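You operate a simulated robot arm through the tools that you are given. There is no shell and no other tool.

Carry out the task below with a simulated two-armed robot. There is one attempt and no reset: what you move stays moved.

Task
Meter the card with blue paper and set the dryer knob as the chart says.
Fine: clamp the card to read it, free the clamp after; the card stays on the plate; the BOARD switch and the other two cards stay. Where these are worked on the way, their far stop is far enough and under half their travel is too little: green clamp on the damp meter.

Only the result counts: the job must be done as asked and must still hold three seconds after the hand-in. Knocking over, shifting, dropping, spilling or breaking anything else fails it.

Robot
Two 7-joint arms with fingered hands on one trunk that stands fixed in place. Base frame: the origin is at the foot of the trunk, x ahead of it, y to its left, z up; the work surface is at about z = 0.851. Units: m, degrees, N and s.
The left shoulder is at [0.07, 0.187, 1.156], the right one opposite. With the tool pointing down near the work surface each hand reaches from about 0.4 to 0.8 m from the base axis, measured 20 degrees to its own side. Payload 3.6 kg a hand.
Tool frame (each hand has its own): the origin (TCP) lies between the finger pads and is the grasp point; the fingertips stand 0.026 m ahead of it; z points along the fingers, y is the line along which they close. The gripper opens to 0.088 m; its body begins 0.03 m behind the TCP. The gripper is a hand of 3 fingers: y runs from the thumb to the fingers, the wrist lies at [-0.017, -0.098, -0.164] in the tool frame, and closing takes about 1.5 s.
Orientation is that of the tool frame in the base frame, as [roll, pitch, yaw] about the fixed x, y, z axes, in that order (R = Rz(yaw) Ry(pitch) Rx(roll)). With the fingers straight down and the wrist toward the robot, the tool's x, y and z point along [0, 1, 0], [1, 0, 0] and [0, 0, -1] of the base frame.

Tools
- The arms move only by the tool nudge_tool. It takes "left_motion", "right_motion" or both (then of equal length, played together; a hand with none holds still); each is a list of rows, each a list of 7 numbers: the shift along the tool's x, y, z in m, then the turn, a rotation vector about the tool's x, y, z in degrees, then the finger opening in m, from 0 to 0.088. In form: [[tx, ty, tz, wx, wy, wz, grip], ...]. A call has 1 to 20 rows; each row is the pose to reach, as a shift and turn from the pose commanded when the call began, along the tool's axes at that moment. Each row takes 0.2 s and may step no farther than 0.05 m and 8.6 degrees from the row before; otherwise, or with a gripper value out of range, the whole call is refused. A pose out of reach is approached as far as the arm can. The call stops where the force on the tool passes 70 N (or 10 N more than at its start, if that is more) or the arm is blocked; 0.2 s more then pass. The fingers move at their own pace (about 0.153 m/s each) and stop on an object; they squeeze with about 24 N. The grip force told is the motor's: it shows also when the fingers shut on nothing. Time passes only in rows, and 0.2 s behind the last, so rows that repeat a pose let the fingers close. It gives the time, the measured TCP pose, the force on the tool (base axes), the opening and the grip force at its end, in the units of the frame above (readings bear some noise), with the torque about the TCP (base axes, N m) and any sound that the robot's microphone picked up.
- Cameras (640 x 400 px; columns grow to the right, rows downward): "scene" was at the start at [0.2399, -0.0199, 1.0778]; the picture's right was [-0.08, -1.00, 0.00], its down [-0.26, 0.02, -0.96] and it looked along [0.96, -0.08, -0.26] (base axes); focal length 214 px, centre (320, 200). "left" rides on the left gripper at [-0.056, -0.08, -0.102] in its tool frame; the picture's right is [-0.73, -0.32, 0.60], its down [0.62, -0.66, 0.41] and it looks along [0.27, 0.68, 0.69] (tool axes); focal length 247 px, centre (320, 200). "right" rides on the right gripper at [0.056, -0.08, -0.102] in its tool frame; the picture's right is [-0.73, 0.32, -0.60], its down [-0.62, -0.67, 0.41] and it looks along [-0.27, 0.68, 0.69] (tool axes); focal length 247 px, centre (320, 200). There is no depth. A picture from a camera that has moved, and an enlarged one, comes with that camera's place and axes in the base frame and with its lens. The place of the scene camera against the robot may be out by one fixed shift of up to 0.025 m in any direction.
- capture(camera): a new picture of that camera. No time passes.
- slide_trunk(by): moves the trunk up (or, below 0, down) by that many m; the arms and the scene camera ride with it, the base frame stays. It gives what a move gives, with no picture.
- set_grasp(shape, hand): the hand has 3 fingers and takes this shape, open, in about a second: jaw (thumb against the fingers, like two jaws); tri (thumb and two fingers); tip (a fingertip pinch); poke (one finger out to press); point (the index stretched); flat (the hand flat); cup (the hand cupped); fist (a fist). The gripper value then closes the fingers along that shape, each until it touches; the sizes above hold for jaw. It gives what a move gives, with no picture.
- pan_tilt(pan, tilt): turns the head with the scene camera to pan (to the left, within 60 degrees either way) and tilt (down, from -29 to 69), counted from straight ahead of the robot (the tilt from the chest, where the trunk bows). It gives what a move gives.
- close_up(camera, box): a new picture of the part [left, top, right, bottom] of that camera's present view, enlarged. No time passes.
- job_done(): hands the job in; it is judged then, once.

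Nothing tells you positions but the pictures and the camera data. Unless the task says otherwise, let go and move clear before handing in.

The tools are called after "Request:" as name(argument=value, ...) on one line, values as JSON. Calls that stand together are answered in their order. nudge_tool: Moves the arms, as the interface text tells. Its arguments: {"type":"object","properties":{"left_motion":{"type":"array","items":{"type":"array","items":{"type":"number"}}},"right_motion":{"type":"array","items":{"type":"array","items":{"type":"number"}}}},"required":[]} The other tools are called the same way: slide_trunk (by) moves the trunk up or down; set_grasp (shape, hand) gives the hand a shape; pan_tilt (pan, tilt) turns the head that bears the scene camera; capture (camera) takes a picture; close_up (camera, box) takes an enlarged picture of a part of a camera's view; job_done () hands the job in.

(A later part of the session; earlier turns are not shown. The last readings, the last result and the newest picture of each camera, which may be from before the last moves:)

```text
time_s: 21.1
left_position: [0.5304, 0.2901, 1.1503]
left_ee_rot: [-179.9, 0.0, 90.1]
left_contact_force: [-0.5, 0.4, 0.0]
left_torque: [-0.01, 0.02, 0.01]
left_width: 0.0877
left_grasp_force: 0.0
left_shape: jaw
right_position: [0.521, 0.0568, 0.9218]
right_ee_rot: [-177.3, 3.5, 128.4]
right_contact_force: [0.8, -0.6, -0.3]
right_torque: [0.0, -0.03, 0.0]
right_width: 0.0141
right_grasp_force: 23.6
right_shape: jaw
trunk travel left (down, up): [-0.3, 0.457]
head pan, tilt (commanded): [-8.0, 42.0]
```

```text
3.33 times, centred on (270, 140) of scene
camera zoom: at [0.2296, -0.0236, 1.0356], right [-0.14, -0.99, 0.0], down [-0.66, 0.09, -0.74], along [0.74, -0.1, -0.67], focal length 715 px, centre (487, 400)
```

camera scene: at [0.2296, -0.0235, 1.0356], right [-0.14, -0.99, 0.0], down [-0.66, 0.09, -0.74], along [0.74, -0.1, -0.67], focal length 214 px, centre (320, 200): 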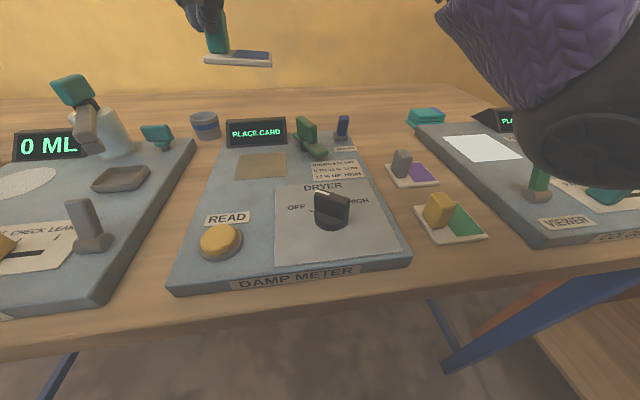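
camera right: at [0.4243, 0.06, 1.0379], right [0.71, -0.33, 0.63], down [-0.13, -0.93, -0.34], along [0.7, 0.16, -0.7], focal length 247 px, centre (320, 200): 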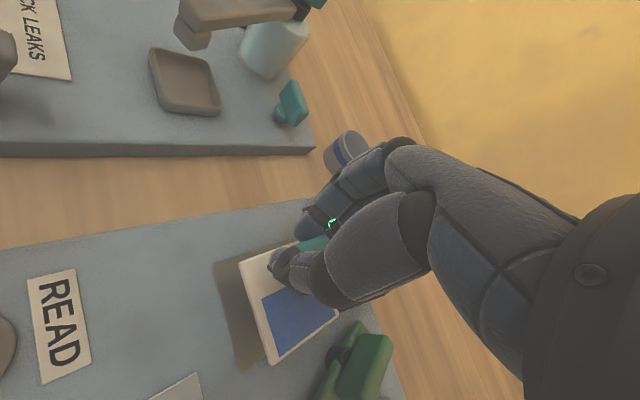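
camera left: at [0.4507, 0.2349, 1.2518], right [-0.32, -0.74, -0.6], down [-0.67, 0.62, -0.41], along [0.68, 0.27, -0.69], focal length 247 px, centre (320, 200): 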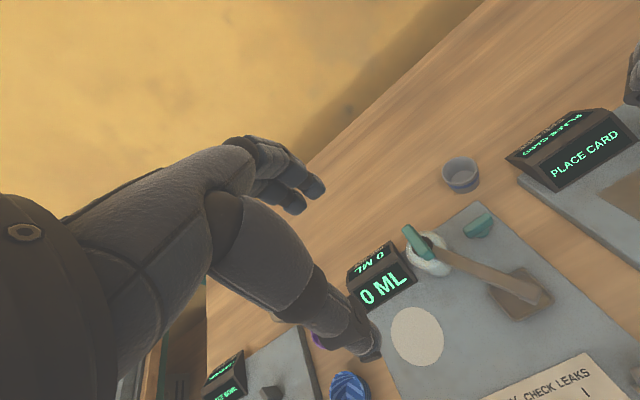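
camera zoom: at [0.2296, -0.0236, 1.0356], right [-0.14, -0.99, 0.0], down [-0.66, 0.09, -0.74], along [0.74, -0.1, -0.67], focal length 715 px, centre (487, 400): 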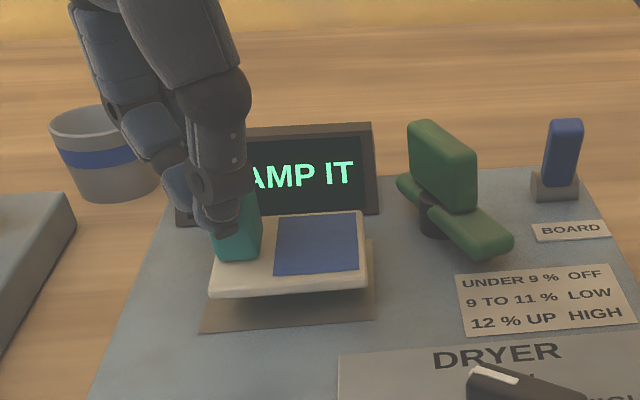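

The display now says "CLAMP IT". A few mm more down until contact force shows.

Request:
nudge_tool(right_motion=[[0, 0, 0.002, 0, 0, 0, 0], [0, 0, 0.004, 0, 0, 0, 0], [0, 0, 0.004, 0, 0, 0, 0]])

Request:
close_up(camera="scene", box=[190, 80, 350, 200])

```text
time_s: 21.9
left_position: [0.5305, 0.2912, 1.151]
left_ee_rot: [179.9, 0.0, 90.1]
left_contact_force: [0.4, -0.7, 0.2]
left_torque: [0.0, -0.02, 0.0]
left_width: 0.0879
left_grasp_force: 0.0
left_shape: jaw
right_position: [0.5208, 0.0563, 0.9159]
right_ee_rot: [-177.3, 3.4, 128.4]
right_contact_force: [0.0, 0.4, -1.0]
right_torque: [0.05, -0.01, 0.03]
right_width: 0.0141
right_grasp_force: 23.8
right_shape: jaw
trunk travel left (down, up): [-0.3, 0.457]
head pan, tilt (commanded): [-8.0, 42.0]
```

```text
3.33 times, centred on (270, 140) of scene
camera zoom: at [0.2296, -0.0236, 1.0356], right [-0.14, -0.99, 0.0], down [-0.66, 0.09, -0.74], along [0.74, -0.1, -0.67], focal length 715 px, centre (487, 400)
```

zoom: 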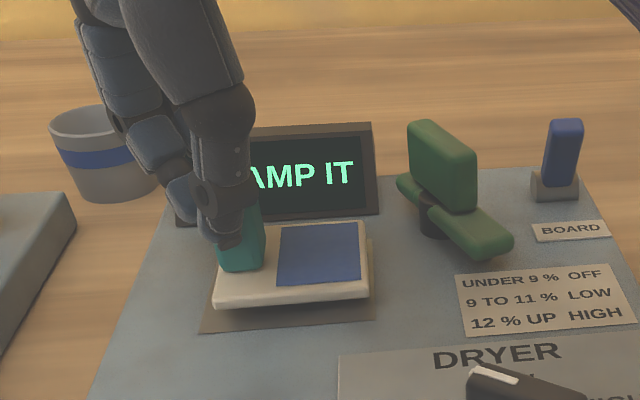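

Request:
nudge_tool(right_motion=[[0, 0, 0.002, 0, 0, 0, 0], [0, 0, 0.004, 0, 0, 0, 0], [0, 0, 0.004, 0, 0, 0, 0]])

Request:
close_up(camera="scene", box=[200, 110, 300, 190])

Request:
close_up(camera="right", box=[160, 200, 360, 400])

```text
time_s: 22.7
left_position: [0.5308, 0.291, 1.1508]
left_ee_rot: [-180.0, 0.0, 90.1]
left_contact_force: [0.2, 0.4, -0.3]
left_torque: [0.02, -0.04, 0.01]
left_width: 0.0877
left_grasp_force: 0.0
left_shape: jaw
right_position: [0.5199, 0.0565, 0.9139]
right_ee_rot: [-177.2, 3.3, 128.5]
right_contact_force: [-0.2, 0.4, -0.2]
right_torque: [0.04, 0.02, -0.02]
right_width: 0.0139
right_grasp_force: 24.1
right_shape: jaw
trunk travel left (down, up): [-0.3, 0.457]
head pan, tilt (commanded): [-8.0, 42.0]
```

```text
5.00 times, centred on (250, 150) of scene
camera zoom: at [0.2296, -0.0236, 1.0356], right [-0.14, -0.99, 0.0], down [-0.66, 0.09, -0.74], along [0.74, -0.1, -0.67], focal length 1072 px, centre (670, 450)
```

zoom: 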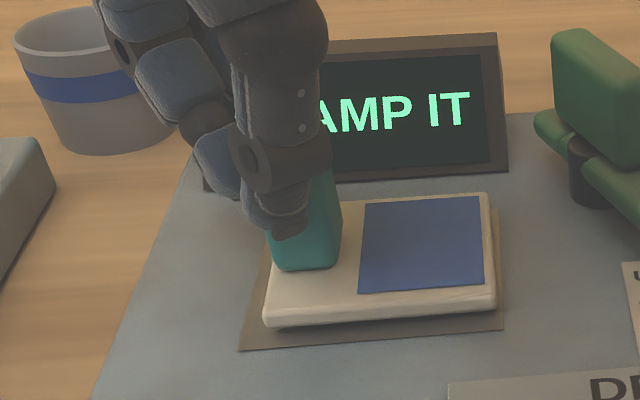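

```text
2.00 times, centred on (260, 300) of right
camera zoom: at [0.4227, 0.0581, 1.0149], right [0.71, -0.33, 0.63], down [-0.13, -0.93, -0.34], along [0.7, 0.16, -0.7], focal length 494 px, centre (440, 0)
```

zoom: 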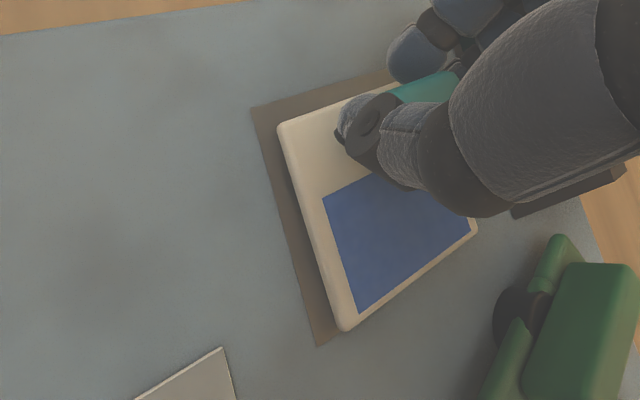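

Request:
nudge_tool(right_motion=[[0, 0, 0.0015, 0, 0, 0, 0], [0, 0, 0.003, 0, 0, 0, 0], [0, 0, 0.003, 0, 0, 0, 0]])

Request:
close_up(camera="scene", box=[200, 110, 300, 190])

Request:
close_up(camera="right", box=[160, 200, 360, 400])

```text
time_s: 23.5
left_position: [0.5299, 0.2909, 1.1507]
left_ee_rot: [179.9, 0.0, 90.1]
left_contact_force: [-0.6, 0.2, -0.5]
left_torque: [0.01, 0.03, -0.01]
left_width: 0.0877
left_grasp_force: 0.0
left_shape: jaw
right_position: [0.5208, 0.0561, 0.9105]
right_ee_rot: [-177.3, 3.4, 128.5]
right_contact_force: [-0.1, 0.6, 0.9]
right_torque: [-0.01, -0.02, 0.0]
right_width: 0.0141
right_grasp_force: 23.9
right_shape: jaw
trunk travel left (down, up): [-0.3, 0.457]
head pan, tilt (commanded): [-8.0, 42.0]
```

```text
5.00 times, centred on (250, 150) of scene
camera zoom: at [0.2295, -0.0236, 1.0357], right [-0.14, -0.99, 0.0], down [-0.66, 0.09, -0.74], along [0.74, -0.1, -0.67], focal length 1072 px, centre (670, 450)
```

zoom: 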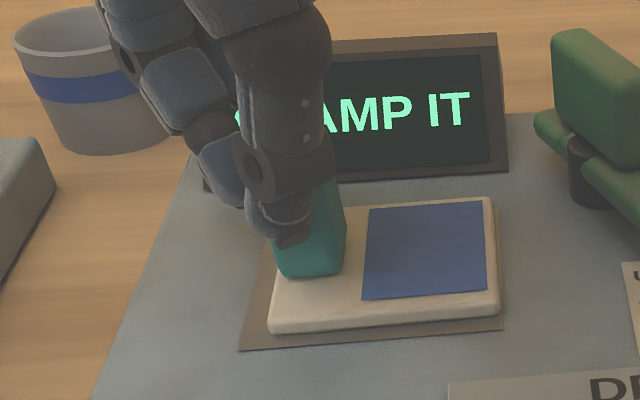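

```text
2.00 times, centred on (260, 300) of right
camera zoom: at [0.423, 0.0578, 1.0123], right [0.71, -0.33, 0.63], down [-0.13, -0.93, -0.34], along [0.7, 0.16, -0.7], focal length 494 px, centre (440, 0)
```

zoom: 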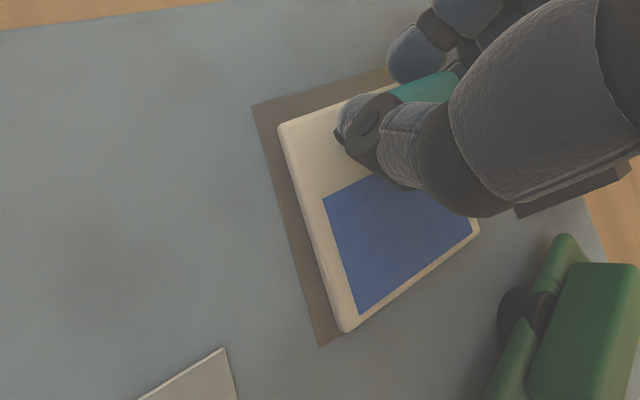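

Request:
nudge_tool(right_motion=[[0.0016, 0.0012, 0.0015, 0, 0, 0, 0], [0.0016, 0.0012, 0.003, 0, 0, 0, 0], [0.0016, 0.0012, 0.0045, 0, 0, 0, 0], [0.0016, 0.0012, 0.0045, 0, 0, 0, 0]])

Request:
close_up(camera="scene", box=[200, 110, 300, 190])

Request:
close_up(camera="right", box=[160, 200, 360, 400])

```text
time_s: 24.5
left_position: [0.5291, 0.2906, 1.1522]
left_ee_rot: [179.9, 0.0, 90.0]
left_contact_force: [0.1, -0.3, 0.4]
left_torque: [0.01, -0.02, -0.03]
left_width: 0.0876
left_grasp_force: 0.0
left_shape: jaw
right_position: [0.5215, 0.0592, 0.9094]
right_ee_rot: [-177.8, 3.4, 128.5]
right_contact_force: [4.6, -4.5, 26.7]
right_torque: [-0.15, 0.07, 0.08]
right_width: 0.0157
right_grasp_force: 24.5
right_shape: jaw
trunk travel left (down, up): [-0.3, 0.457]
head pan, tilt (commanded): [-8.0, 42.0]
```

```text
5.00 times, centred on (250, 150) of scene
camera zoom: at [0.2284, -0.0243, 1.0362], right [-0.14, -0.99, 0.0], down [-0.66, 0.09, -0.74], along [0.74, -0.1, -0.67], focal length 1072 px, centre (670, 450)
```

zoom: 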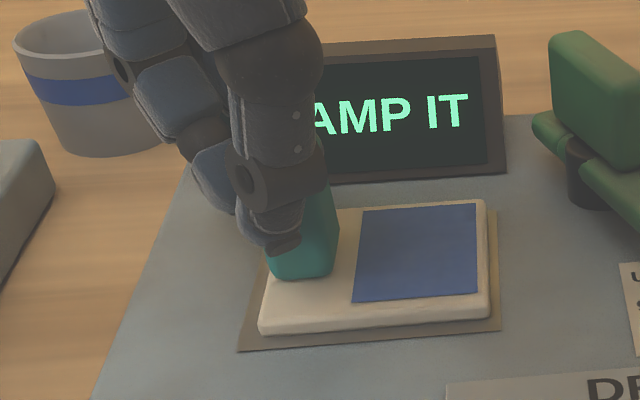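

```text
2.00 times, centred on (260, 300) of right
camera zoom: at [0.4226, 0.0597, 1.0097], right [0.7, -0.33, 0.63], down [-0.13, -0.93, -0.35], along [0.7, 0.16, -0.7], focal length 494 px, centre (440, 0)
```

zoom: 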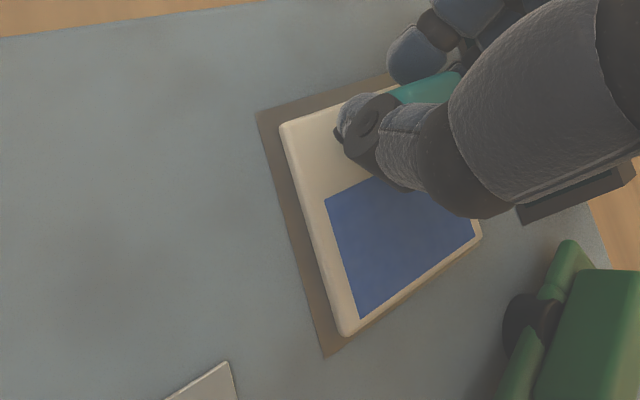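

Contact made (27 N). Easing off and opening the fingers to release.

Request:
nudge_tool(right_motion=[[0, 0, -0.002, 0, 0, 0, 0.0], [0, 0, -0.002, 0, 0, 0, 0.02], [0, 0, -0.002, 0, 0, 0, 0.03], [0, 0, -0.002, 0, 0, 0, 0.038], [0, 0, -0.002, 0, 0, 0, 0.038]])

Request:
close_up(camera="scene", box=[200, 110, 300, 190])

Request:
close_up(camera="right", box=[160, 200, 360, 400])

```text
time_s: 25.7
left_position: [0.5309, 0.292, 1.1505]
left_ee_rot: [180.0, 0.1, 90.2]
left_contact_force: [-0.1, -0.2, -0.4]
left_torque: [0.03, 0.02, 0.04]
left_width: 0.0877
left_grasp_force: 0.0
left_shape: jaw
right_position: [0.5203, 0.0582, 0.9072]
right_ee_rot: [-177.2, 3.4, 128.5]
right_contact_force: [0.1, 0.0, 0.9]
right_torque: [0.01, 0.0, -0.03]
right_width: 0.0375
right_grasp_force: 0.0
right_shape: jaw
trunk travel left (down, up): [-0.3, 0.457]
head pan, tilt (commanded): [-8.0, 42.0]
```

```text
5.00 times, centred on (250, 150) of scene
camera zoom: at [0.2295, -0.0236, 1.0356], right [-0.14, -0.99, 0.0], down [-0.66, 0.09, -0.74], along [0.74, -0.1, -0.67], focal length 1072 px, centre (670, 450)
```

zoom: 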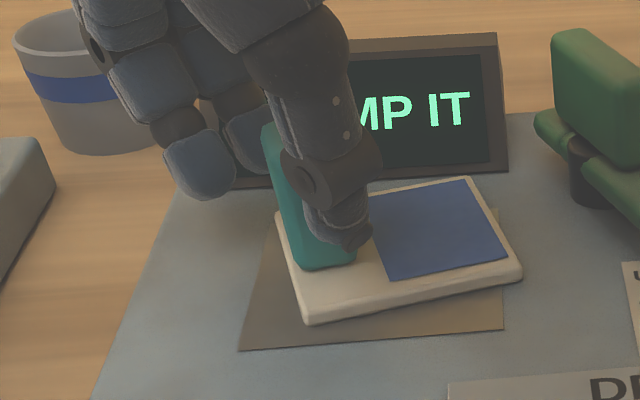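

```text
2.00 times, centred on (260, 300) of right
camera zoom: at [0.4225, 0.0603, 1.0093], right [0.71, -0.33, 0.62], down [-0.13, -0.93, -0.34], along [0.69, 0.16, -0.7], focal length 494 px, centre (440, 0)
```

zoom: 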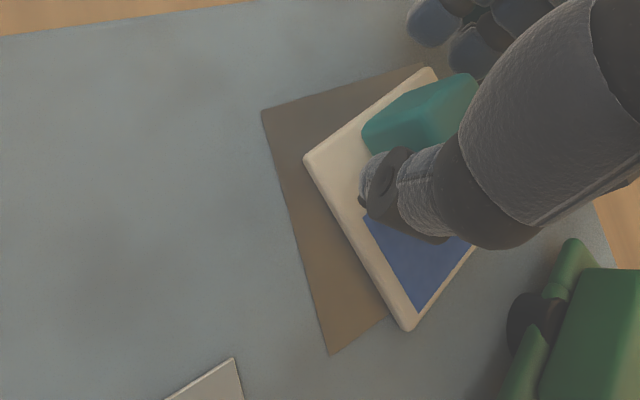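

The card turned about 15° on release but its centre is still within 5 mm of the plate centre and the display still says CLAMP IT. I'll centre the fingers off the handle and rise straight up.

Request:
nudge_tool(right_motion=[[0, -0.003, 0, 0, 0, 0, 0.04], [0, -0.005, -0.002, 0, 0, 0, 0.04], [-0.0005, -0.0055, -0.01, 0, 0, 0, 0.04], [-0.001, -0.006, -0.02, 0, 0, 0, 0.04], [-0.002, -0.007, -0.04, 0, 0, 0, 0.04], [-0.004, -0.0085, -0.07, 0, 0, 0, 0.04], [-0.005, -0.009, -0.1, 0, 0, 0, 0.04], [-0.005, -0.009, -0.1, 0, 0, 0, 0.04]])

Request:
capture(camera="scene")

Request:
close_up(camera="scene", box=[200, 100, 360, 200])

Request:
capture(camera="right")

```text
time_s: 27.5
left_position: [0.53, 0.2905, 1.1506]
left_ee_rot: [180.0, 0.0, 90.1]
left_contact_force: [-0.5, 0.0, -1.0]
left_torque: [0.0, 0.02, -0.02]
left_width: 0.0878
left_grasp_force: 0.0
left_shape: jaw
right_position: [0.5166, 0.0575, 1.0068]
right_ee_rot: [-177.3, 3.3, 128.5]
right_contact_force: [0.3, 0.3, 0.6]
right_torque: [-0.01, 0.02, -0.01]
right_width: 0.0397
right_grasp_force: 0.1
right_shape: jaw
trunk travel left (down, up): [-0.3, 0.457]
head pan, tilt (commanded): [-8.0, 42.0]
```

```text
taken
camera scene: at [0.2297, -0.0236, 1.0356], right [-0.14, -0.99, 0.0], down [-0.66, 0.09, -0.74], along [0.74, -0.1, -0.67], focal length 214 px, centre (320, 200)
```

scene: 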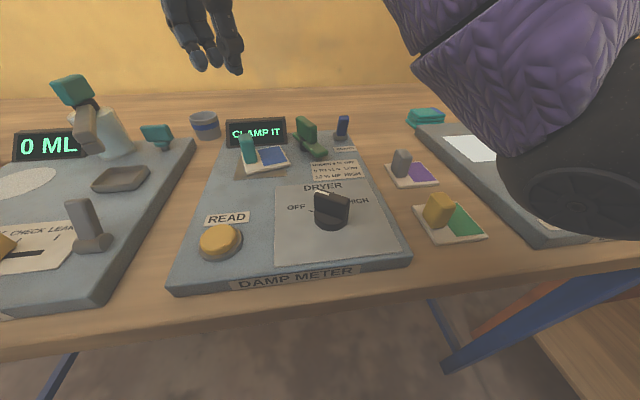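

```text
4.00 times, centred on (280, 150) of scene
camera zoom: at [0.2297, -0.0236, 1.0356], right [-0.14, -0.99, 0.0], down [-0.66, 0.09, -0.74], along [0.74, -0.1, -0.67], focal length 858 px, centre (480, 400)
```

zoom: 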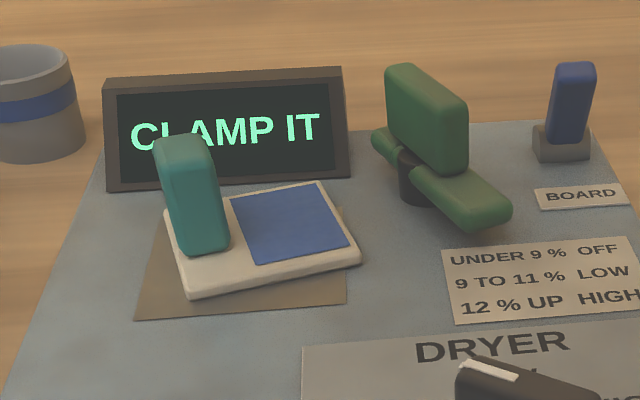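

```text
taken
camera right: at [0.4191, 0.0594, 1.1084], right [0.71, -0.33, 0.63], down [-0.13, -0.93, -0.34], along [0.69, 0.16, -0.7], focal length 247 px, centre (320, 200)
```

right: 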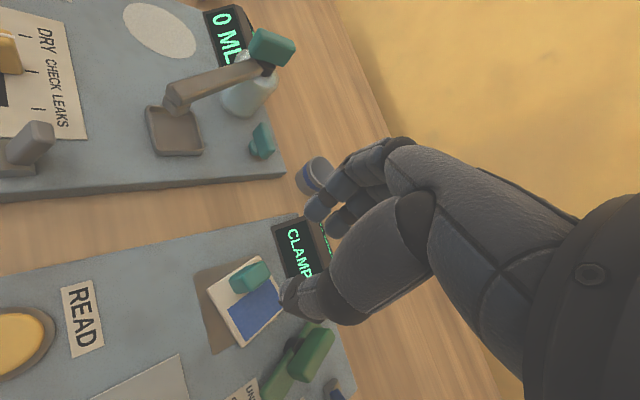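

The card rests on the plate with "CLAMP IT" shown. Now I'll measure the clamp.

Request:
close_up(camera="right", box=[190, 240, 350, 400])

Request:
close_up(camera="scene", box=[280, 105, 360, 165])

```text
2.50 times, centred on (270, 320) of right
camera zoom: at [0.4191, 0.0594, 1.1084], right [0.71, -0.33, 0.63], down [-0.13, -0.93, -0.34], along [0.69, 0.16, -0.7], focal length 617 px, centre (445, -100)
```

zoom: 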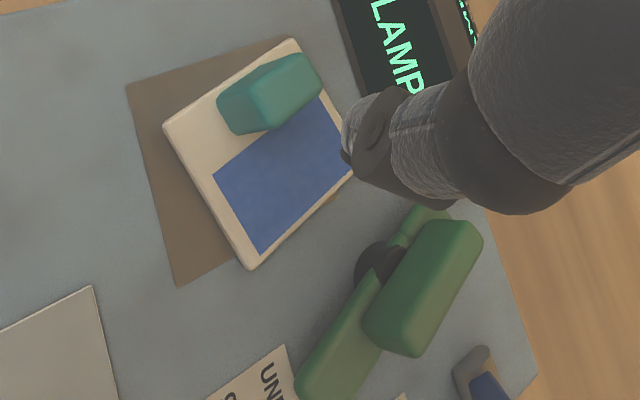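

```text
6.67 times, centred on (320, 135) of scene
camera zoom: at [0.2297, -0.0236, 1.0356], right [-0.14, -0.99, 0.0], down [-0.66, 0.09, -0.74], along [0.74, -0.1, -0.67], focal length 1430 px, centre (320, 633)
```

zoom: 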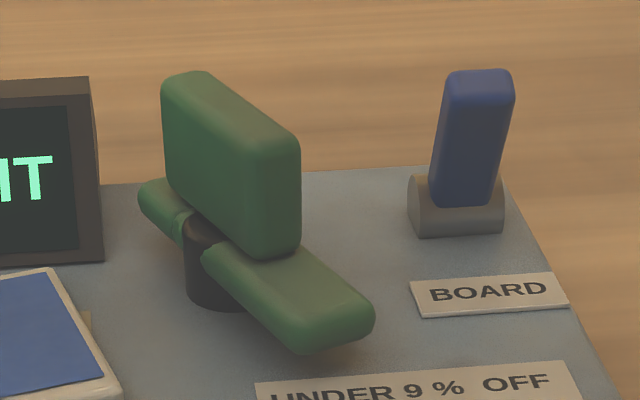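

The clamp's fin is centred near (0.55, -0.03) and lies about 25–30° off the forward axis; the arm must swing clockwise over the card. I'll move the right hand above it, level it, and test turning the wrist counter-clockwise.

Request:
nudge_tool(right_motion=[[-0.03, -0.009, -0.014, -0.9, 1.1, 0, 0.06], [-0.06, -0.018, -0.028, -1.8, 2.2, 0, 0.06], [-0.09, -0.028, -0.04, -2.67, 3.37, 0, 0.06], [-0.09, -0.028, -0.04, -2.67, 3.37, 0, 0.06]])

Request:
nudge_tool(right_motion=[[0, 0, 0, 0, 0, -8, 0.06], [0, 0, 0, 0, 0, -16, 0.06], [0, 0, 0, 0, 0, -24, 0.06], [0, 0, 0, 0, 0, -32, 0.06], [0, 0, 0, 0, 0, -40, 0.06], [0, 0, 0, 0, 0, -48, 0.06], [0, 0, 0, 0, 0, -56, 0.06], [0, 0, 0, 0, 0, -64, 0.06], [0, 0, 0, 0, 0, -72, 0.06], [0, 0, 0, 0, 0, -72, 0.06]])

Request:
capture(camera="right")

Request:
capture(camera="scene")

```text
time_s: 28.5
left_position: [0.53, 0.2914, 1.1502]
left_ee_rot: [180.0, 0.0, 90.0]
left_contact_force: [0.1, 1.1, 0.9]
left_torque: [0.0, 0.0, -0.03]
left_width: 0.0876
left_grasp_force: 0.1
left_shape: jaw
right_position: [0.5506, -0.0303, 1.0539]
right_ee_rot: [179.9, 0.0, 128.4]
right_contact_force: [-0.8, -0.4, -0.2]
right_torque: [0.0, 0.0, -0.01]
right_width: 0.0597
right_grasp_force: 0.1
right_shape: jaw
trunk travel left (down, up): [-0.3, 0.457]
head pan, tilt (commanded): [-8.0, 42.0]
```

```text
time_s: 30.7
left_position: [0.5309, 0.2922, 1.1521]
left_ee_rot: [180.0, 0.0, 90.2]
left_contact_force: [-0.3, 0.4, 0.5]
left_torque: [0.01, -0.01, 0.02]
left_width: 0.0878
left_grasp_force: 0.0
left_shape: jaw
right_position: [0.5513, -0.0287, 1.0544]
right_ee_rot: [180.0, 0.0, -159.6]
right_contact_force: [-0.1, -0.1, -0.4]
right_torque: [-0.01, 0.03, 0.01]
right_width: 0.0595
right_grasp_force: 0.0
right_shape: jaw
trunk travel left (down, up): [-0.3, 0.457]
head pan, tilt (commanded): [-8.0, 42.0]
```

```text
taken
camera right: at [0.5265, -0.123, 1.1556], right [0.58, 0.56, 0.6], down [0.82, -0.4, -0.41], along [0.01, 0.73, -0.69], focal length 247 px, centre (320, 200)
```

right: 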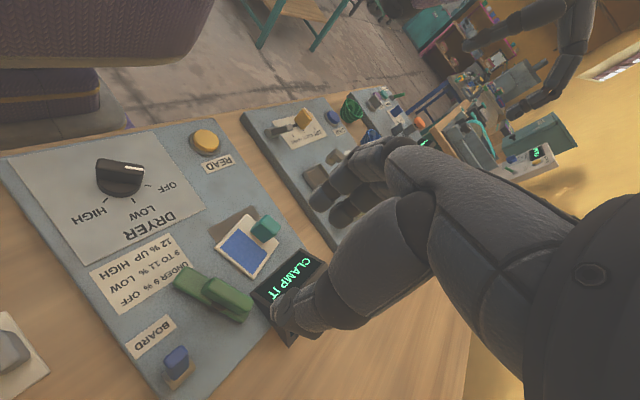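

```text
taken
camera scene: at [0.2296, -0.0237, 1.0356], right [-0.14, -0.99, 0.0], down [-0.66, 0.09, -0.74], along [0.74, -0.1, -0.67], focal length 214 px, centre (320, 200)
```

scene: 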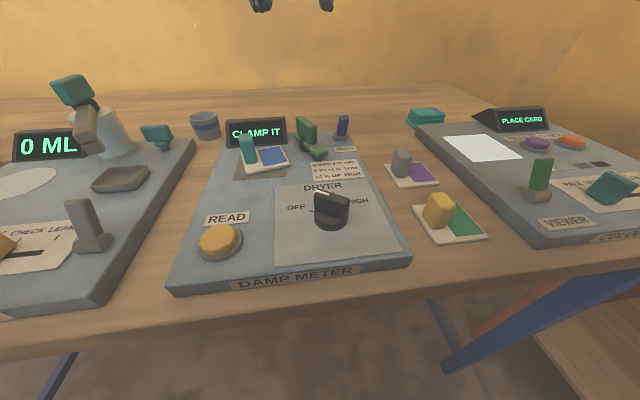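

The wrist reaches that angle fine, and this view shows the whole panel. Zooming on the clamp.

Request:
close_up(camera="right", box=[140, 200, 300, 360])

Request:
close_up(camera="right", box=[60, 120, 260, 280])

```text
2.50 times, centred on (220, 280) of right
camera zoom: at [0.5265, -0.123, 1.1556], right [0.58, 0.56, 0.6], down [0.82, -0.4, -0.41], along [0.01, 0.73, -0.69], focal length 617 px, centre (570, 0)
```

zoom: 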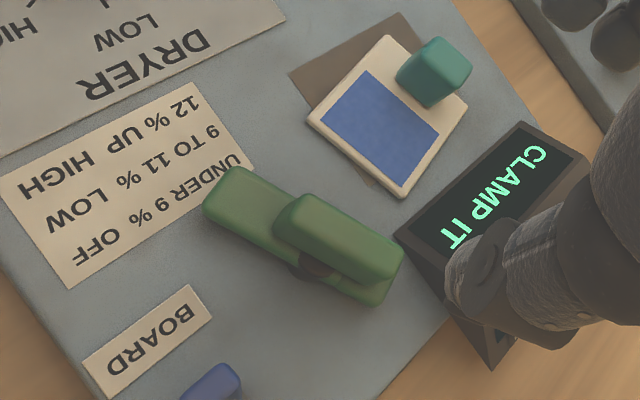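

```text
2.50 times, centred on (160, 200) of right
camera zoom: at [0.5265, -0.123, 1.1556], right [0.58, 0.56, 0.6], down [0.82, -0.4, -0.41], along [0.01, 0.73, -0.69], focal length 617 px, centre (720, 200)
```

zoom: 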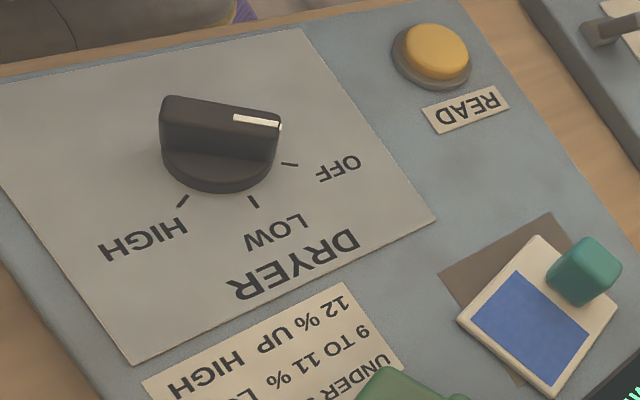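

Using two wrist views I get: panel top z≈0.860, fin top z≈0.902, fin centre (0.555, -0.037) along 25°, so tool y at 115° is square to it. I'll come down to just above the fin with the fingers narrowed and check alignment.

Request:
nudge_tool(right_motion=[[0, -0.004, 0.03, 0, 0, -2.3, 0.045], [-0.0008, -0.0086, 0.06, 0, 0, -4.6, 0.035], [-0.0008, -0.0086, 0.09, 0, 0, -4.6, 0.035], [-0.0008, -0.0086, 0.09, 0, 0, -4.6, 0.035]])

Request:
capture(camera="right")

Request:
close_up(camera="right", box=[190, 180, 390, 340])

Request:
close_up(camera="scene", box=[230, 50, 390, 170])

```text
time_s: 31.7
left_position: [0.5304, 0.2922, 1.1514]
left_ee_rot: [-180.0, 0.1, 90.1]
left_contact_force: [0.7, -1.1, 0.0]
left_torque: [-0.01, -0.01, 0.02]
left_width: 0.0877
left_grasp_force: 0.1
left_shape: jaw
right_position: [0.5562, -0.0347, 0.9633]
right_ee_rot: [180.0, -0.1, -155.0]
right_contact_force: [0.4, 0.2, 0.3]
right_torque: [-0.01, 0.01, 0.01]
right_width: 0.0357
right_grasp_force: 0.0
right_shape: jaw
trunk travel left (down, up): [-0.3, 0.457]
head pan, tilt (commanded): [-8.0, 42.0]
```

```text
taken
camera right: at [0.5382, -0.132, 1.0655], right [0.53, 0.6, 0.6], down [0.85, -0.34, -0.41], along [-0.04, 0.72, -0.69], focal length 247 px, centre (320, 200)
```

right: 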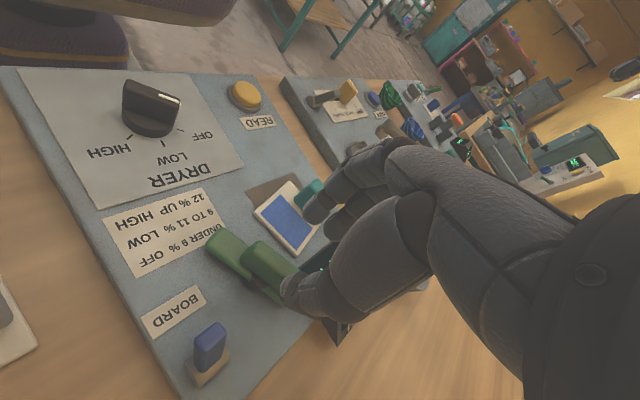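

```text
2.50 times, centred on (290, 260) of right
camera zoom: at [0.5382, -0.132, 1.0655], right [0.53, 0.6, 0.6], down [0.85, -0.34, -0.41], along [-0.04, 0.72, -0.69], focal length 617 px, centre (395, 50)
```

zoom: 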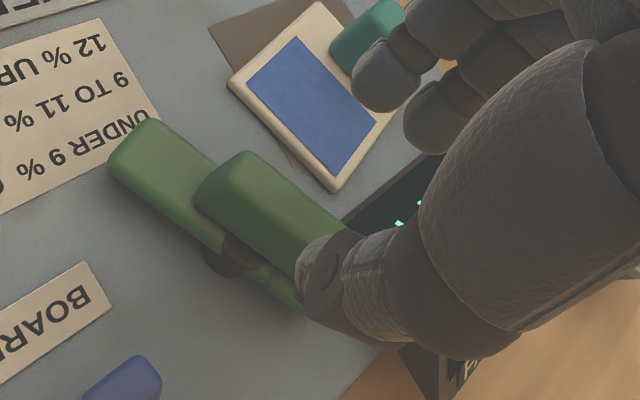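

```text
3.33 times, centred on (310, 110) of scene
camera zoom: at [0.2295, -0.0236, 1.0357], right [-0.14, -0.99, 0.0], down [-0.66, 0.09, -0.74], along [0.74, -0.1, -0.67], focal length 715 px, centre (353, 500)
```

zoom: 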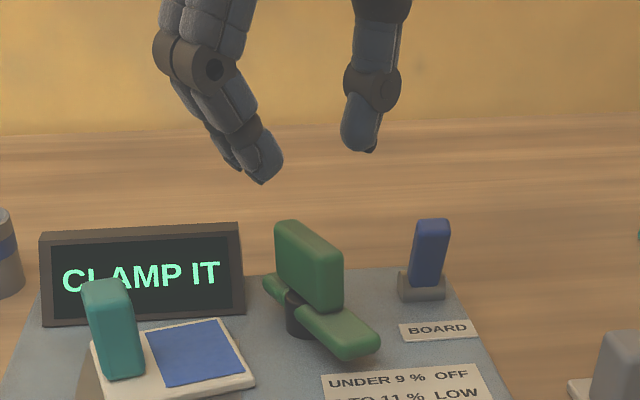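

Alignment is within about 3 mm. Descending around the fin.

Request:
nudge_tool(right_motion=[[0, 0, 0.015, 0, 0, 0, 0.035], [0, 0, 0.03, 0, 0, 0, 0.035], [0, 0, 0.042, 0, 0, 0, 0.035], [0, 0, 0.053, 0, 0, 0, 0.035], [0, 0, 0.053, 0, 0, 0, 0.035]])

Request:
close_up(camera="right", box=[190, 180, 390, 340])

Request:
close_up(camera="scene", box=[230, 70, 390, 170])

```text
time_s: 32.9
left_position: [0.5309, 0.2909, 1.1508]
left_ee_rot: [180.0, 0.1, 90.1]
left_contact_force: [0.0, -0.8, -0.4]
left_torque: [0.01, 0.01, -0.01]
left_width: 0.0876
left_grasp_force: 0.1
left_shape: jaw
right_position: [0.5556, -0.0379, 0.91]
right_ee_rot: [-179.9, 0.0, -155.0]
right_contact_force: [0.4, -0.3, 0.3]
right_torque: [0.03, -0.03, -0.01]
right_width: 0.0356
right_grasp_force: 0.1
right_shape: jaw
trunk travel left (down, up): [-0.3, 0.457]
head pan, tilt (commanded): [-8.0, 42.0]
```

```text
2.50 times, centred on (290, 260) of right
camera zoom: at [0.5377, -0.1338, 1.0124], right [0.53, 0.6, 0.6], down [0.85, -0.34, -0.41], along [-0.04, 0.72, -0.69], focal length 617 px, centre (395, 50)
```

zoom: 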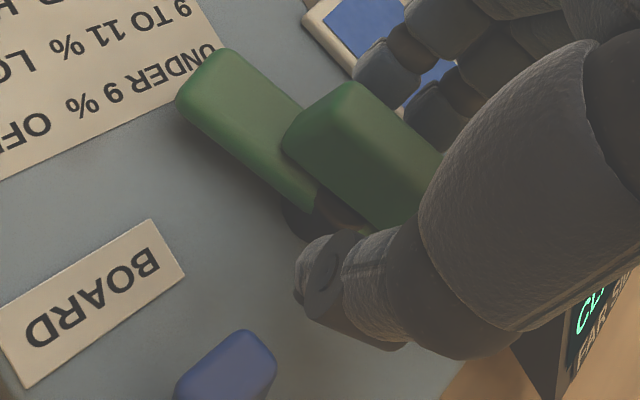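

```text
4.00 times, centred on (310, 120) of scene
camera zoom: at [0.2296, -0.0236, 1.0356], right [-0.14, -0.99, 0.0], down [-0.66, 0.09, -0.74], along [0.74, -0.1, -0.67], focal length 858 px, centre (360, 520)
```

zoom: 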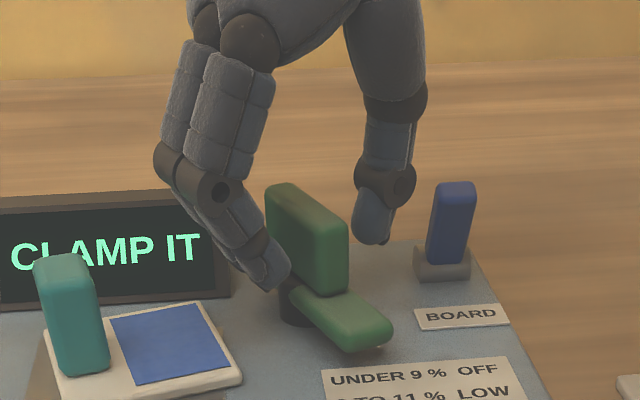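

The fin is between the thumb and fingers, clear of the BOARD switch. Closing on it.

Request:
nudge_tool(right_motion=[[0, 0.0015, 0, 0, 0, 0, 0.025], [0, 0.0015, 0, 0, 0, 0, 0.01], [0, 0.0015, 0, 0, 0, 0, 0.0], [0, 0.0015, 0, 0, 0, 0, 0.0], [0, 0.0015, 0, 0, 0, 0, 0.0], [0, 0.0015, 0, 0, 0, 0, 0.0]])

Request:
close_up(camera="right", box=[190, 180, 390, 340])

Request:
close_up(camera="scene", box=[230, 70, 390, 170])

```text
time_s: 34.3
left_position: [0.5311, 0.2913, 1.1516]
left_ee_rot: [180.0, 0.0, 90.1]
left_contact_force: [-0.4, -0.3, -0.3]
left_torque: [0.0, 0.01, 0.03]
left_width: 0.0876
left_grasp_force: 0.1
left_shape: jaw
right_position: [0.5544, -0.0334, 0.9112]
right_ee_rot: [-179.9, -0.1, -155.1]
right_contact_force: [-1.2, 3.5, -1.4]
right_torque: [0.09, 0.04, -0.12]
right_width: 0.008
right_grasp_force: 23.9
right_shape: jaw
trunk travel left (down, up): [-0.3, 0.457]
head pan, tilt (commanded): [-8.0, 42.0]
```

```text
2.50 times, centred on (290, 260) of right
camera zoom: at [0.5367, -0.1314, 1.0124], right [0.53, 0.6, 0.6], down [0.85, -0.34, -0.41], along [-0.04, 0.72, -0.69], focal length 617 px, centre (395, 50)
```

zoom: 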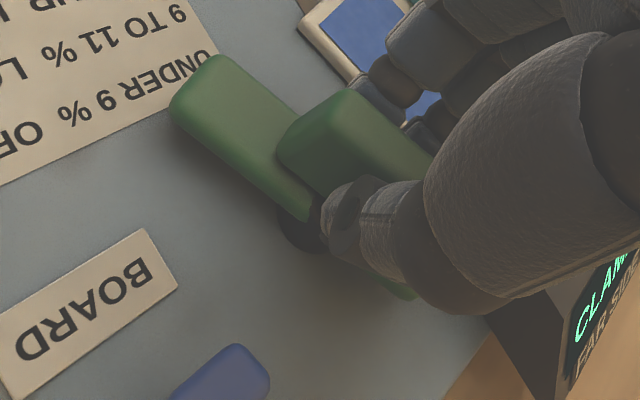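

```text
4.00 times, centred on (310, 120) of scene
camera zoom: at [0.2297, -0.0233, 1.0356], right [-0.14, -0.99, 0.0], down [-0.66, 0.09, -0.74], along [0.74, -0.1, -0.67], focal length 858 px, centre (360, 520)
```

zoom: 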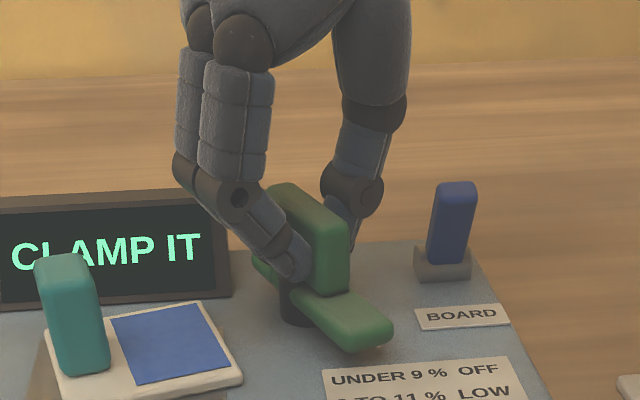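

Gripped (8 mm fin, 24 N). Now turning clockwise in steps, watching the forces.

Request:
nudge_tool(right_motion=[[0, 0, 0, 0, 0, 4, 0], [0, 0, 0, 0, 0, 8, 0], [0, 0, 0, 0, 0, 12, 0], [0, 0, 0, 0, 0, 16, 0], [0, 0, 0, 0, 0, 20, 0], [0, 0, 0, 0, 0, 20, 0]])

Request:
close_up(camera="scene", box=[230, 70, 390, 170])

Request:
close_up(camera="right", box=[190, 180, 390, 340])

```text
time_s: 35.7
left_position: [0.5298, 0.2909, 1.1495]
left_ee_rot: [-180.0, -0.1, 90.1]
left_contact_force: [0.0, 0.2, 1.2]
left_torque: [0.0, -0.02, -0.01]
left_width: 0.0877
left_grasp_force: 0.0
left_shape: jaw
right_position: [0.5531, -0.0356, 0.9111]
right_ee_rot: [-180.0, -0.1, -175.1]
right_contact_force: [-3.1, 3.1, -7.6]
right_torque: [0.05, 0.08, 0.02]
right_width: 0.0079
right_grasp_force: 24.0
right_shape: jaw
trunk travel left (down, up): [-0.3, 0.457]
head pan, tilt (commanded): [-8.0, 42.0]
```

```text
4.00 times, centred on (310, 120) of scene
camera zoom: at [0.2298, -0.0234, 1.0355], right [-0.14, -0.99, 0.0], down [-0.66, 0.09, -0.74], along [0.74, -0.1, -0.67], focal length 858 px, centre (360, 520)
```

zoom: 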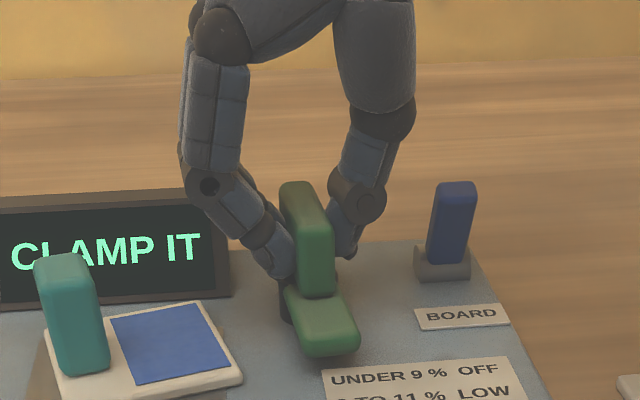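

```text
2.50 times, centred on (290, 260) of right
camera zoom: at [0.5047, -0.1194, 1.0128], right [0.71, 0.38, 0.6], down [0.68, -0.61, -0.41], along [0.21, 0.7, -0.69], focal length 617 px, centre (395, 50)
```

zoom: 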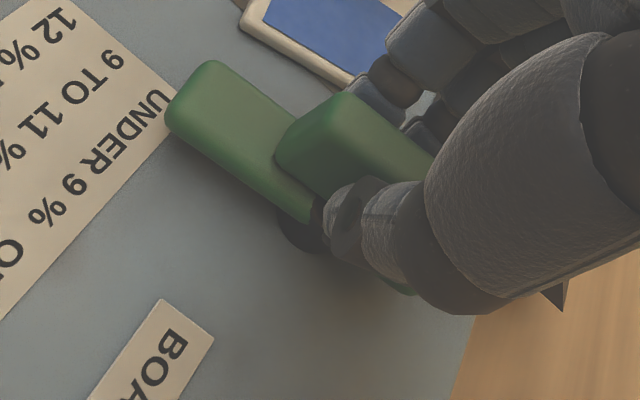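

The clamp turns freely with the hand. Continuing clockwise.

Request:
nudge_tool(right_motion=[[0, 0, 0, 0, 0, 4, 0], [0, 0, 0, 0, 0, 8, 0], [0, 0, 0, 0, 0, 12, 0], [0, 0, 0, 0, 0, 16, 0], [0, 0, 0, 0, 0, 20, 0], [0, 0, 0, 0, 0, 24, 0], [0, 0, 0, 0, 0, 28, 0], [0, 0, 0, 0, 0, 30, 0], [0, 0, 0, 0, 0, 30, 0]])

Request:
close_up(camera="scene", box=[230, 70, 390, 170])

Request:
close_up(camera="right", box=[190, 180, 390, 340])

```text
time_s: 37.7
left_position: [0.5304, 0.2919, 1.1512]
left_ee_rot: [180.0, 0.0, 90.2]
left_contact_force: [0.2, -0.1, 0.4]
left_torque: [0.01, 0.01, 0.03]
left_width: 0.0877
left_grasp_force: 0.0
left_shape: jaw
right_position: [0.553, -0.0344, 0.9109]
right_ee_rot: [-179.8, 0.0, 154.9]
right_contact_force: [-4.2, 1.7, -6.6]
right_torque: [0.09, 0.05, 0.05]
right_width: 0.0078
right_grasp_force: 23.9
right_shape: jaw
trunk travel left (down, up): [-0.3, 0.457]
head pan, tilt (commanded): [-8.0, 42.0]
```

```text
4.00 times, centred on (310, 120) of scene
camera zoom: at [0.2297, -0.0234, 1.0356], right [-0.14, -0.99, 0.0], down [-0.66, 0.09, -0.74], along [0.74, -0.1, -0.67], focal length 858 px, centre (360, 520)
```

zoom: 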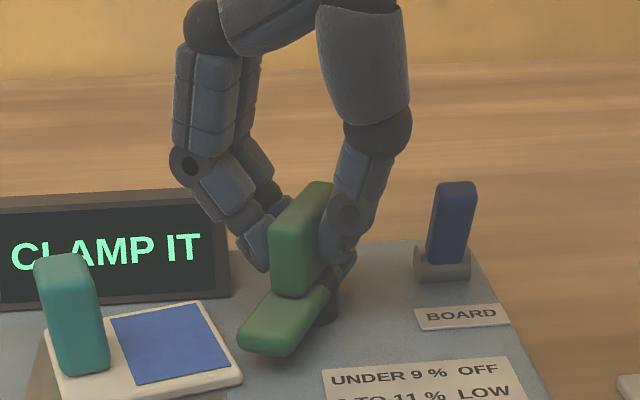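

```text
2.50 times, centred on (290, 260) of right
camera zoom: at [0.4693, -0.0828, 1.0129], right [0.8, -0.02, 0.6], down [0.28, -0.87, -0.41], along [0.53, 0.5, -0.69], focal length 617 px, centre (395, 50)
```

zoom: 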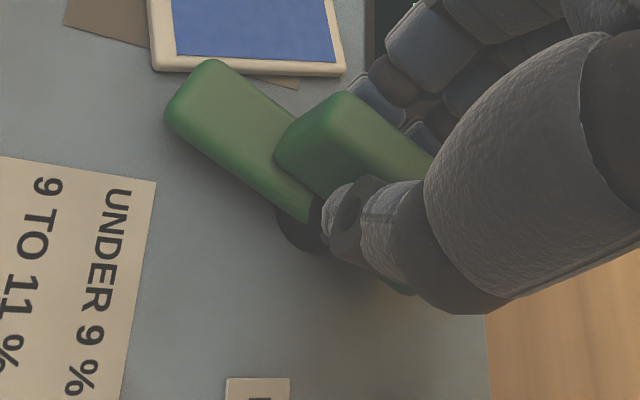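

50° turned; the arm's tip is about to reach the card's edge. I'll go on in small steps and check that it passes over the card.

Request:
nudge_tool(right_motion=[[0, 0, 0, 0, 0, 3, 0], [0, 0, 0, 0, 0, 6, 0], [0, 0, 0, 0, 0, 9, 0], [0, 0, 0, 0, 0, 12, 0], [0, 0, 0, 0, 0, 12, 0]])

Request:
close_up(camera="scene", box=[230, 100, 350, 180])

Request:
close_up(camera="right", box=[190, 160, 390, 320])

```text
time_s: 38.9
left_position: [0.5313, 0.2921, 1.151]
left_ee_rot: [-179.9, 0.1, 90.1]
left_contact_force: [0.1, 0.0, 0.0]
left_torque: [0.02, -0.01, -0.02]
left_width: 0.0876
left_grasp_force: 0.1
left_shape: jaw
right_position: [0.5536, -0.0342, 0.911]
right_ee_rot: [-179.9, -0.1, 142.9]
right_contact_force: [-3.6, 7.4, -7.9]
right_torque: [0.16, 0.04, 0.03]
right_width: 0.0079
right_grasp_force: 24.2
right_shape: jaw
trunk travel left (down, up): [-0.3, 0.457]
head pan, tilt (commanded): [-8.0, 42.0]
```

```text
5.00 times, centred on (290, 140) of scene
camera zoom: at [0.2298, -0.0228, 1.0355], right [-0.14, -0.99, 0.0], down [-0.66, 0.09, -0.74], along [0.74, -0.1, -0.67], focal length 1072 px, centre (470, 500)
```

zoom: 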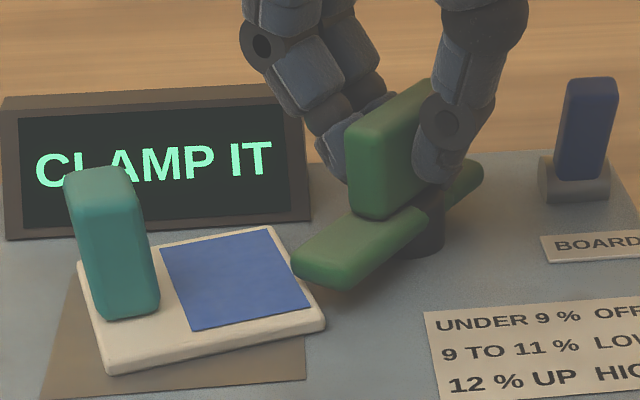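

```text
2.50 times, centred on (290, 240) of right
camera zoom: at [0.4613, -0.0642, 1.013], right [0.78, -0.19, 0.6], down [0.1, -0.91, -0.41], along [0.62, 0.38, -0.69], focal length 617 px, centre (395, 100)
```

zoom: 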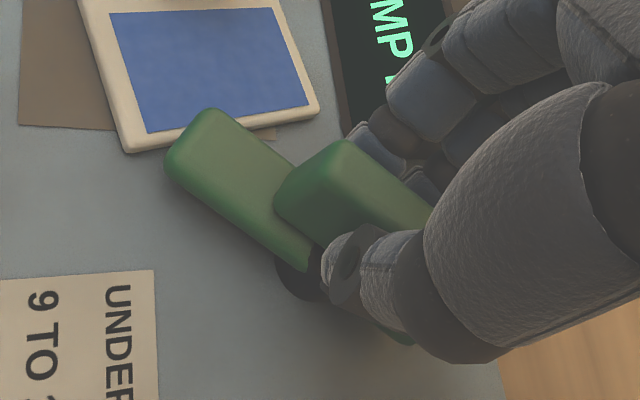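

The arm passes over the card without moving it. Continuing toward the far stop.

Request:
nudge_tool(right_motion=[[0, 0, 0, 0, 0, 4, 0], [0, 0, 0, 0, 0, 8, 0], [0, 0, 0, 0, 0, 12, 0], [0, 0, 0, 0, 0, 16, 0], [0, 0, 0, 0, 0, 16, 0]])

Request:
close_up(camera="scene", box=[230, 100, 350, 180])

Request:
close_up(camera="right", box=[190, 160, 390, 320])

```text
time_s: 40.1
left_position: [0.5308, 0.2925, 1.1506]
left_ee_rot: [180.0, 0.1, 90.1]
left_contact_force: [0.4, 0.6, -0.2]
left_torque: [0.02, 0.0, 0.02]
left_width: 0.0878
left_grasp_force: 0.0
left_shape: jaw
right_position: [0.5539, -0.0341, 0.9115]
right_ee_rot: [-179.9, 0.1, 127.1]
right_contact_force: [0.1, 12.6, -5.8]
right_torque: [0.27, -0.03, 0.04]
right_width: 0.0079
right_grasp_force: 24.4
right_shape: jaw
trunk travel left (down, up): [-0.3, 0.457]
head pan, tilt (commanded): [-8.0, 42.0]
```

```text
5.00 times, centred on (290, 140) of scene
camera zoom: at [0.2301, -0.0224, 1.0355], right [-0.14, -0.99, 0.0], down [-0.66, 0.09, -0.74], along [0.74, -0.1, -0.67], focal length 1072 px, centre (470, 500)
```

zoom: 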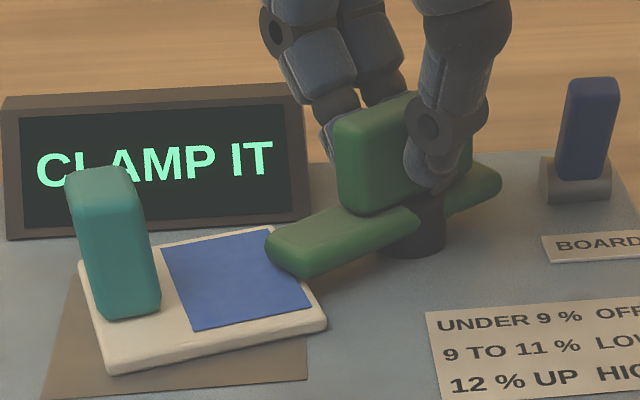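

```text
2.50 times, centred on (290, 240) of right
camera zoom: at [0.4566, -0.0377, 1.0129], right [0.7, -0.39, 0.6], down [-0.16, -0.9, -0.41], along [0.7, 0.19, -0.69], focal length 617 px, centre (395, 100)
```

zoom: 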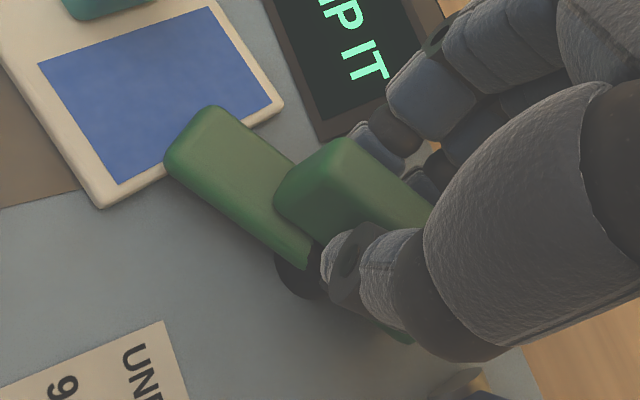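

Request:
nudge_tool(right_motion=[[0.0016, 0.0012, 0, 0, 0, 4, 0], [0.0016, 0.0012, 0, 0, 0, 8, 0], [0.0016, 0.0012, 0, 0, 0, 12, 0], [0.0016, 0.0012, 0, 0, 0, 12, 0]])

Request:
close_up(camera="scene", box=[230, 100, 350, 180])

Request:
close_up(camera="right", box=[190, 160, 390, 320])

```text
time_s: 41.1
left_position: [0.5311, 0.2914, 1.1515]
left_ee_rot: [180.0, 0.0, 89.9]
left_contact_force: [-0.2, 0.7, 0.2]
left_torque: [-0.01, -0.01, -0.02]
left_width: 0.0877
left_grasp_force: 0.0
left_shape: jaw
right_position: [0.5551, -0.0335, 0.9112]
right_ee_rot: [-180.0, 0.1, 114.8]
right_contact_force: [3.1, 1.8, -1.1]
right_torque: [0.11, -0.07, -0.02]
right_width: 0.0076
right_grasp_force: 23.7
right_shape: jaw
trunk travel left (down, up): [-0.3, 0.457]
head pan, tilt (commanded): [-8.0, 42.0]
```

```text
5.00 times, centred on (290, 140) of scene
camera zoom: at [0.23, -0.0235, 1.0355], right [-0.14, -0.99, 0.0], down [-0.66, 0.09, -0.74], along [0.74, -0.1, -0.67], focal length 1072 px, centre (470, 500)
```

zoom: 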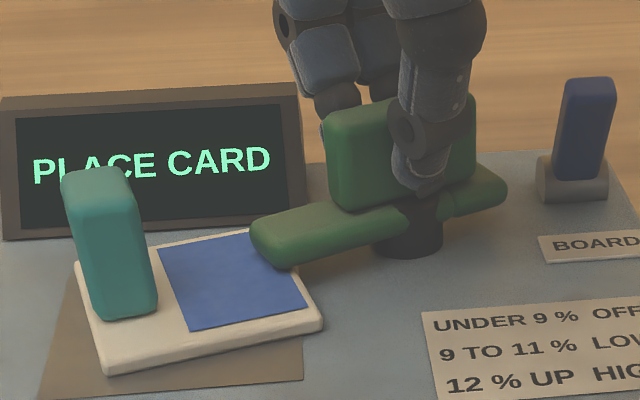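

```text
2.50 times, centred on (290, 240) of right
camera zoom: at [0.4579, -0.016, 1.0125], right [0.6, -0.53, 0.6], down [-0.34, -0.85, -0.41], along [0.73, 0.04, -0.69], focal length 617 px, centre (395, 100)
```

zoom: 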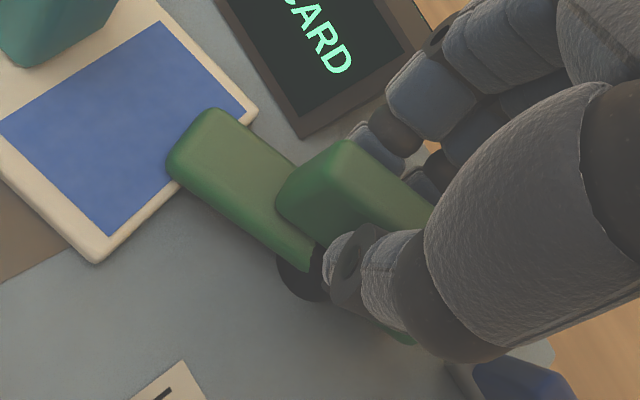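

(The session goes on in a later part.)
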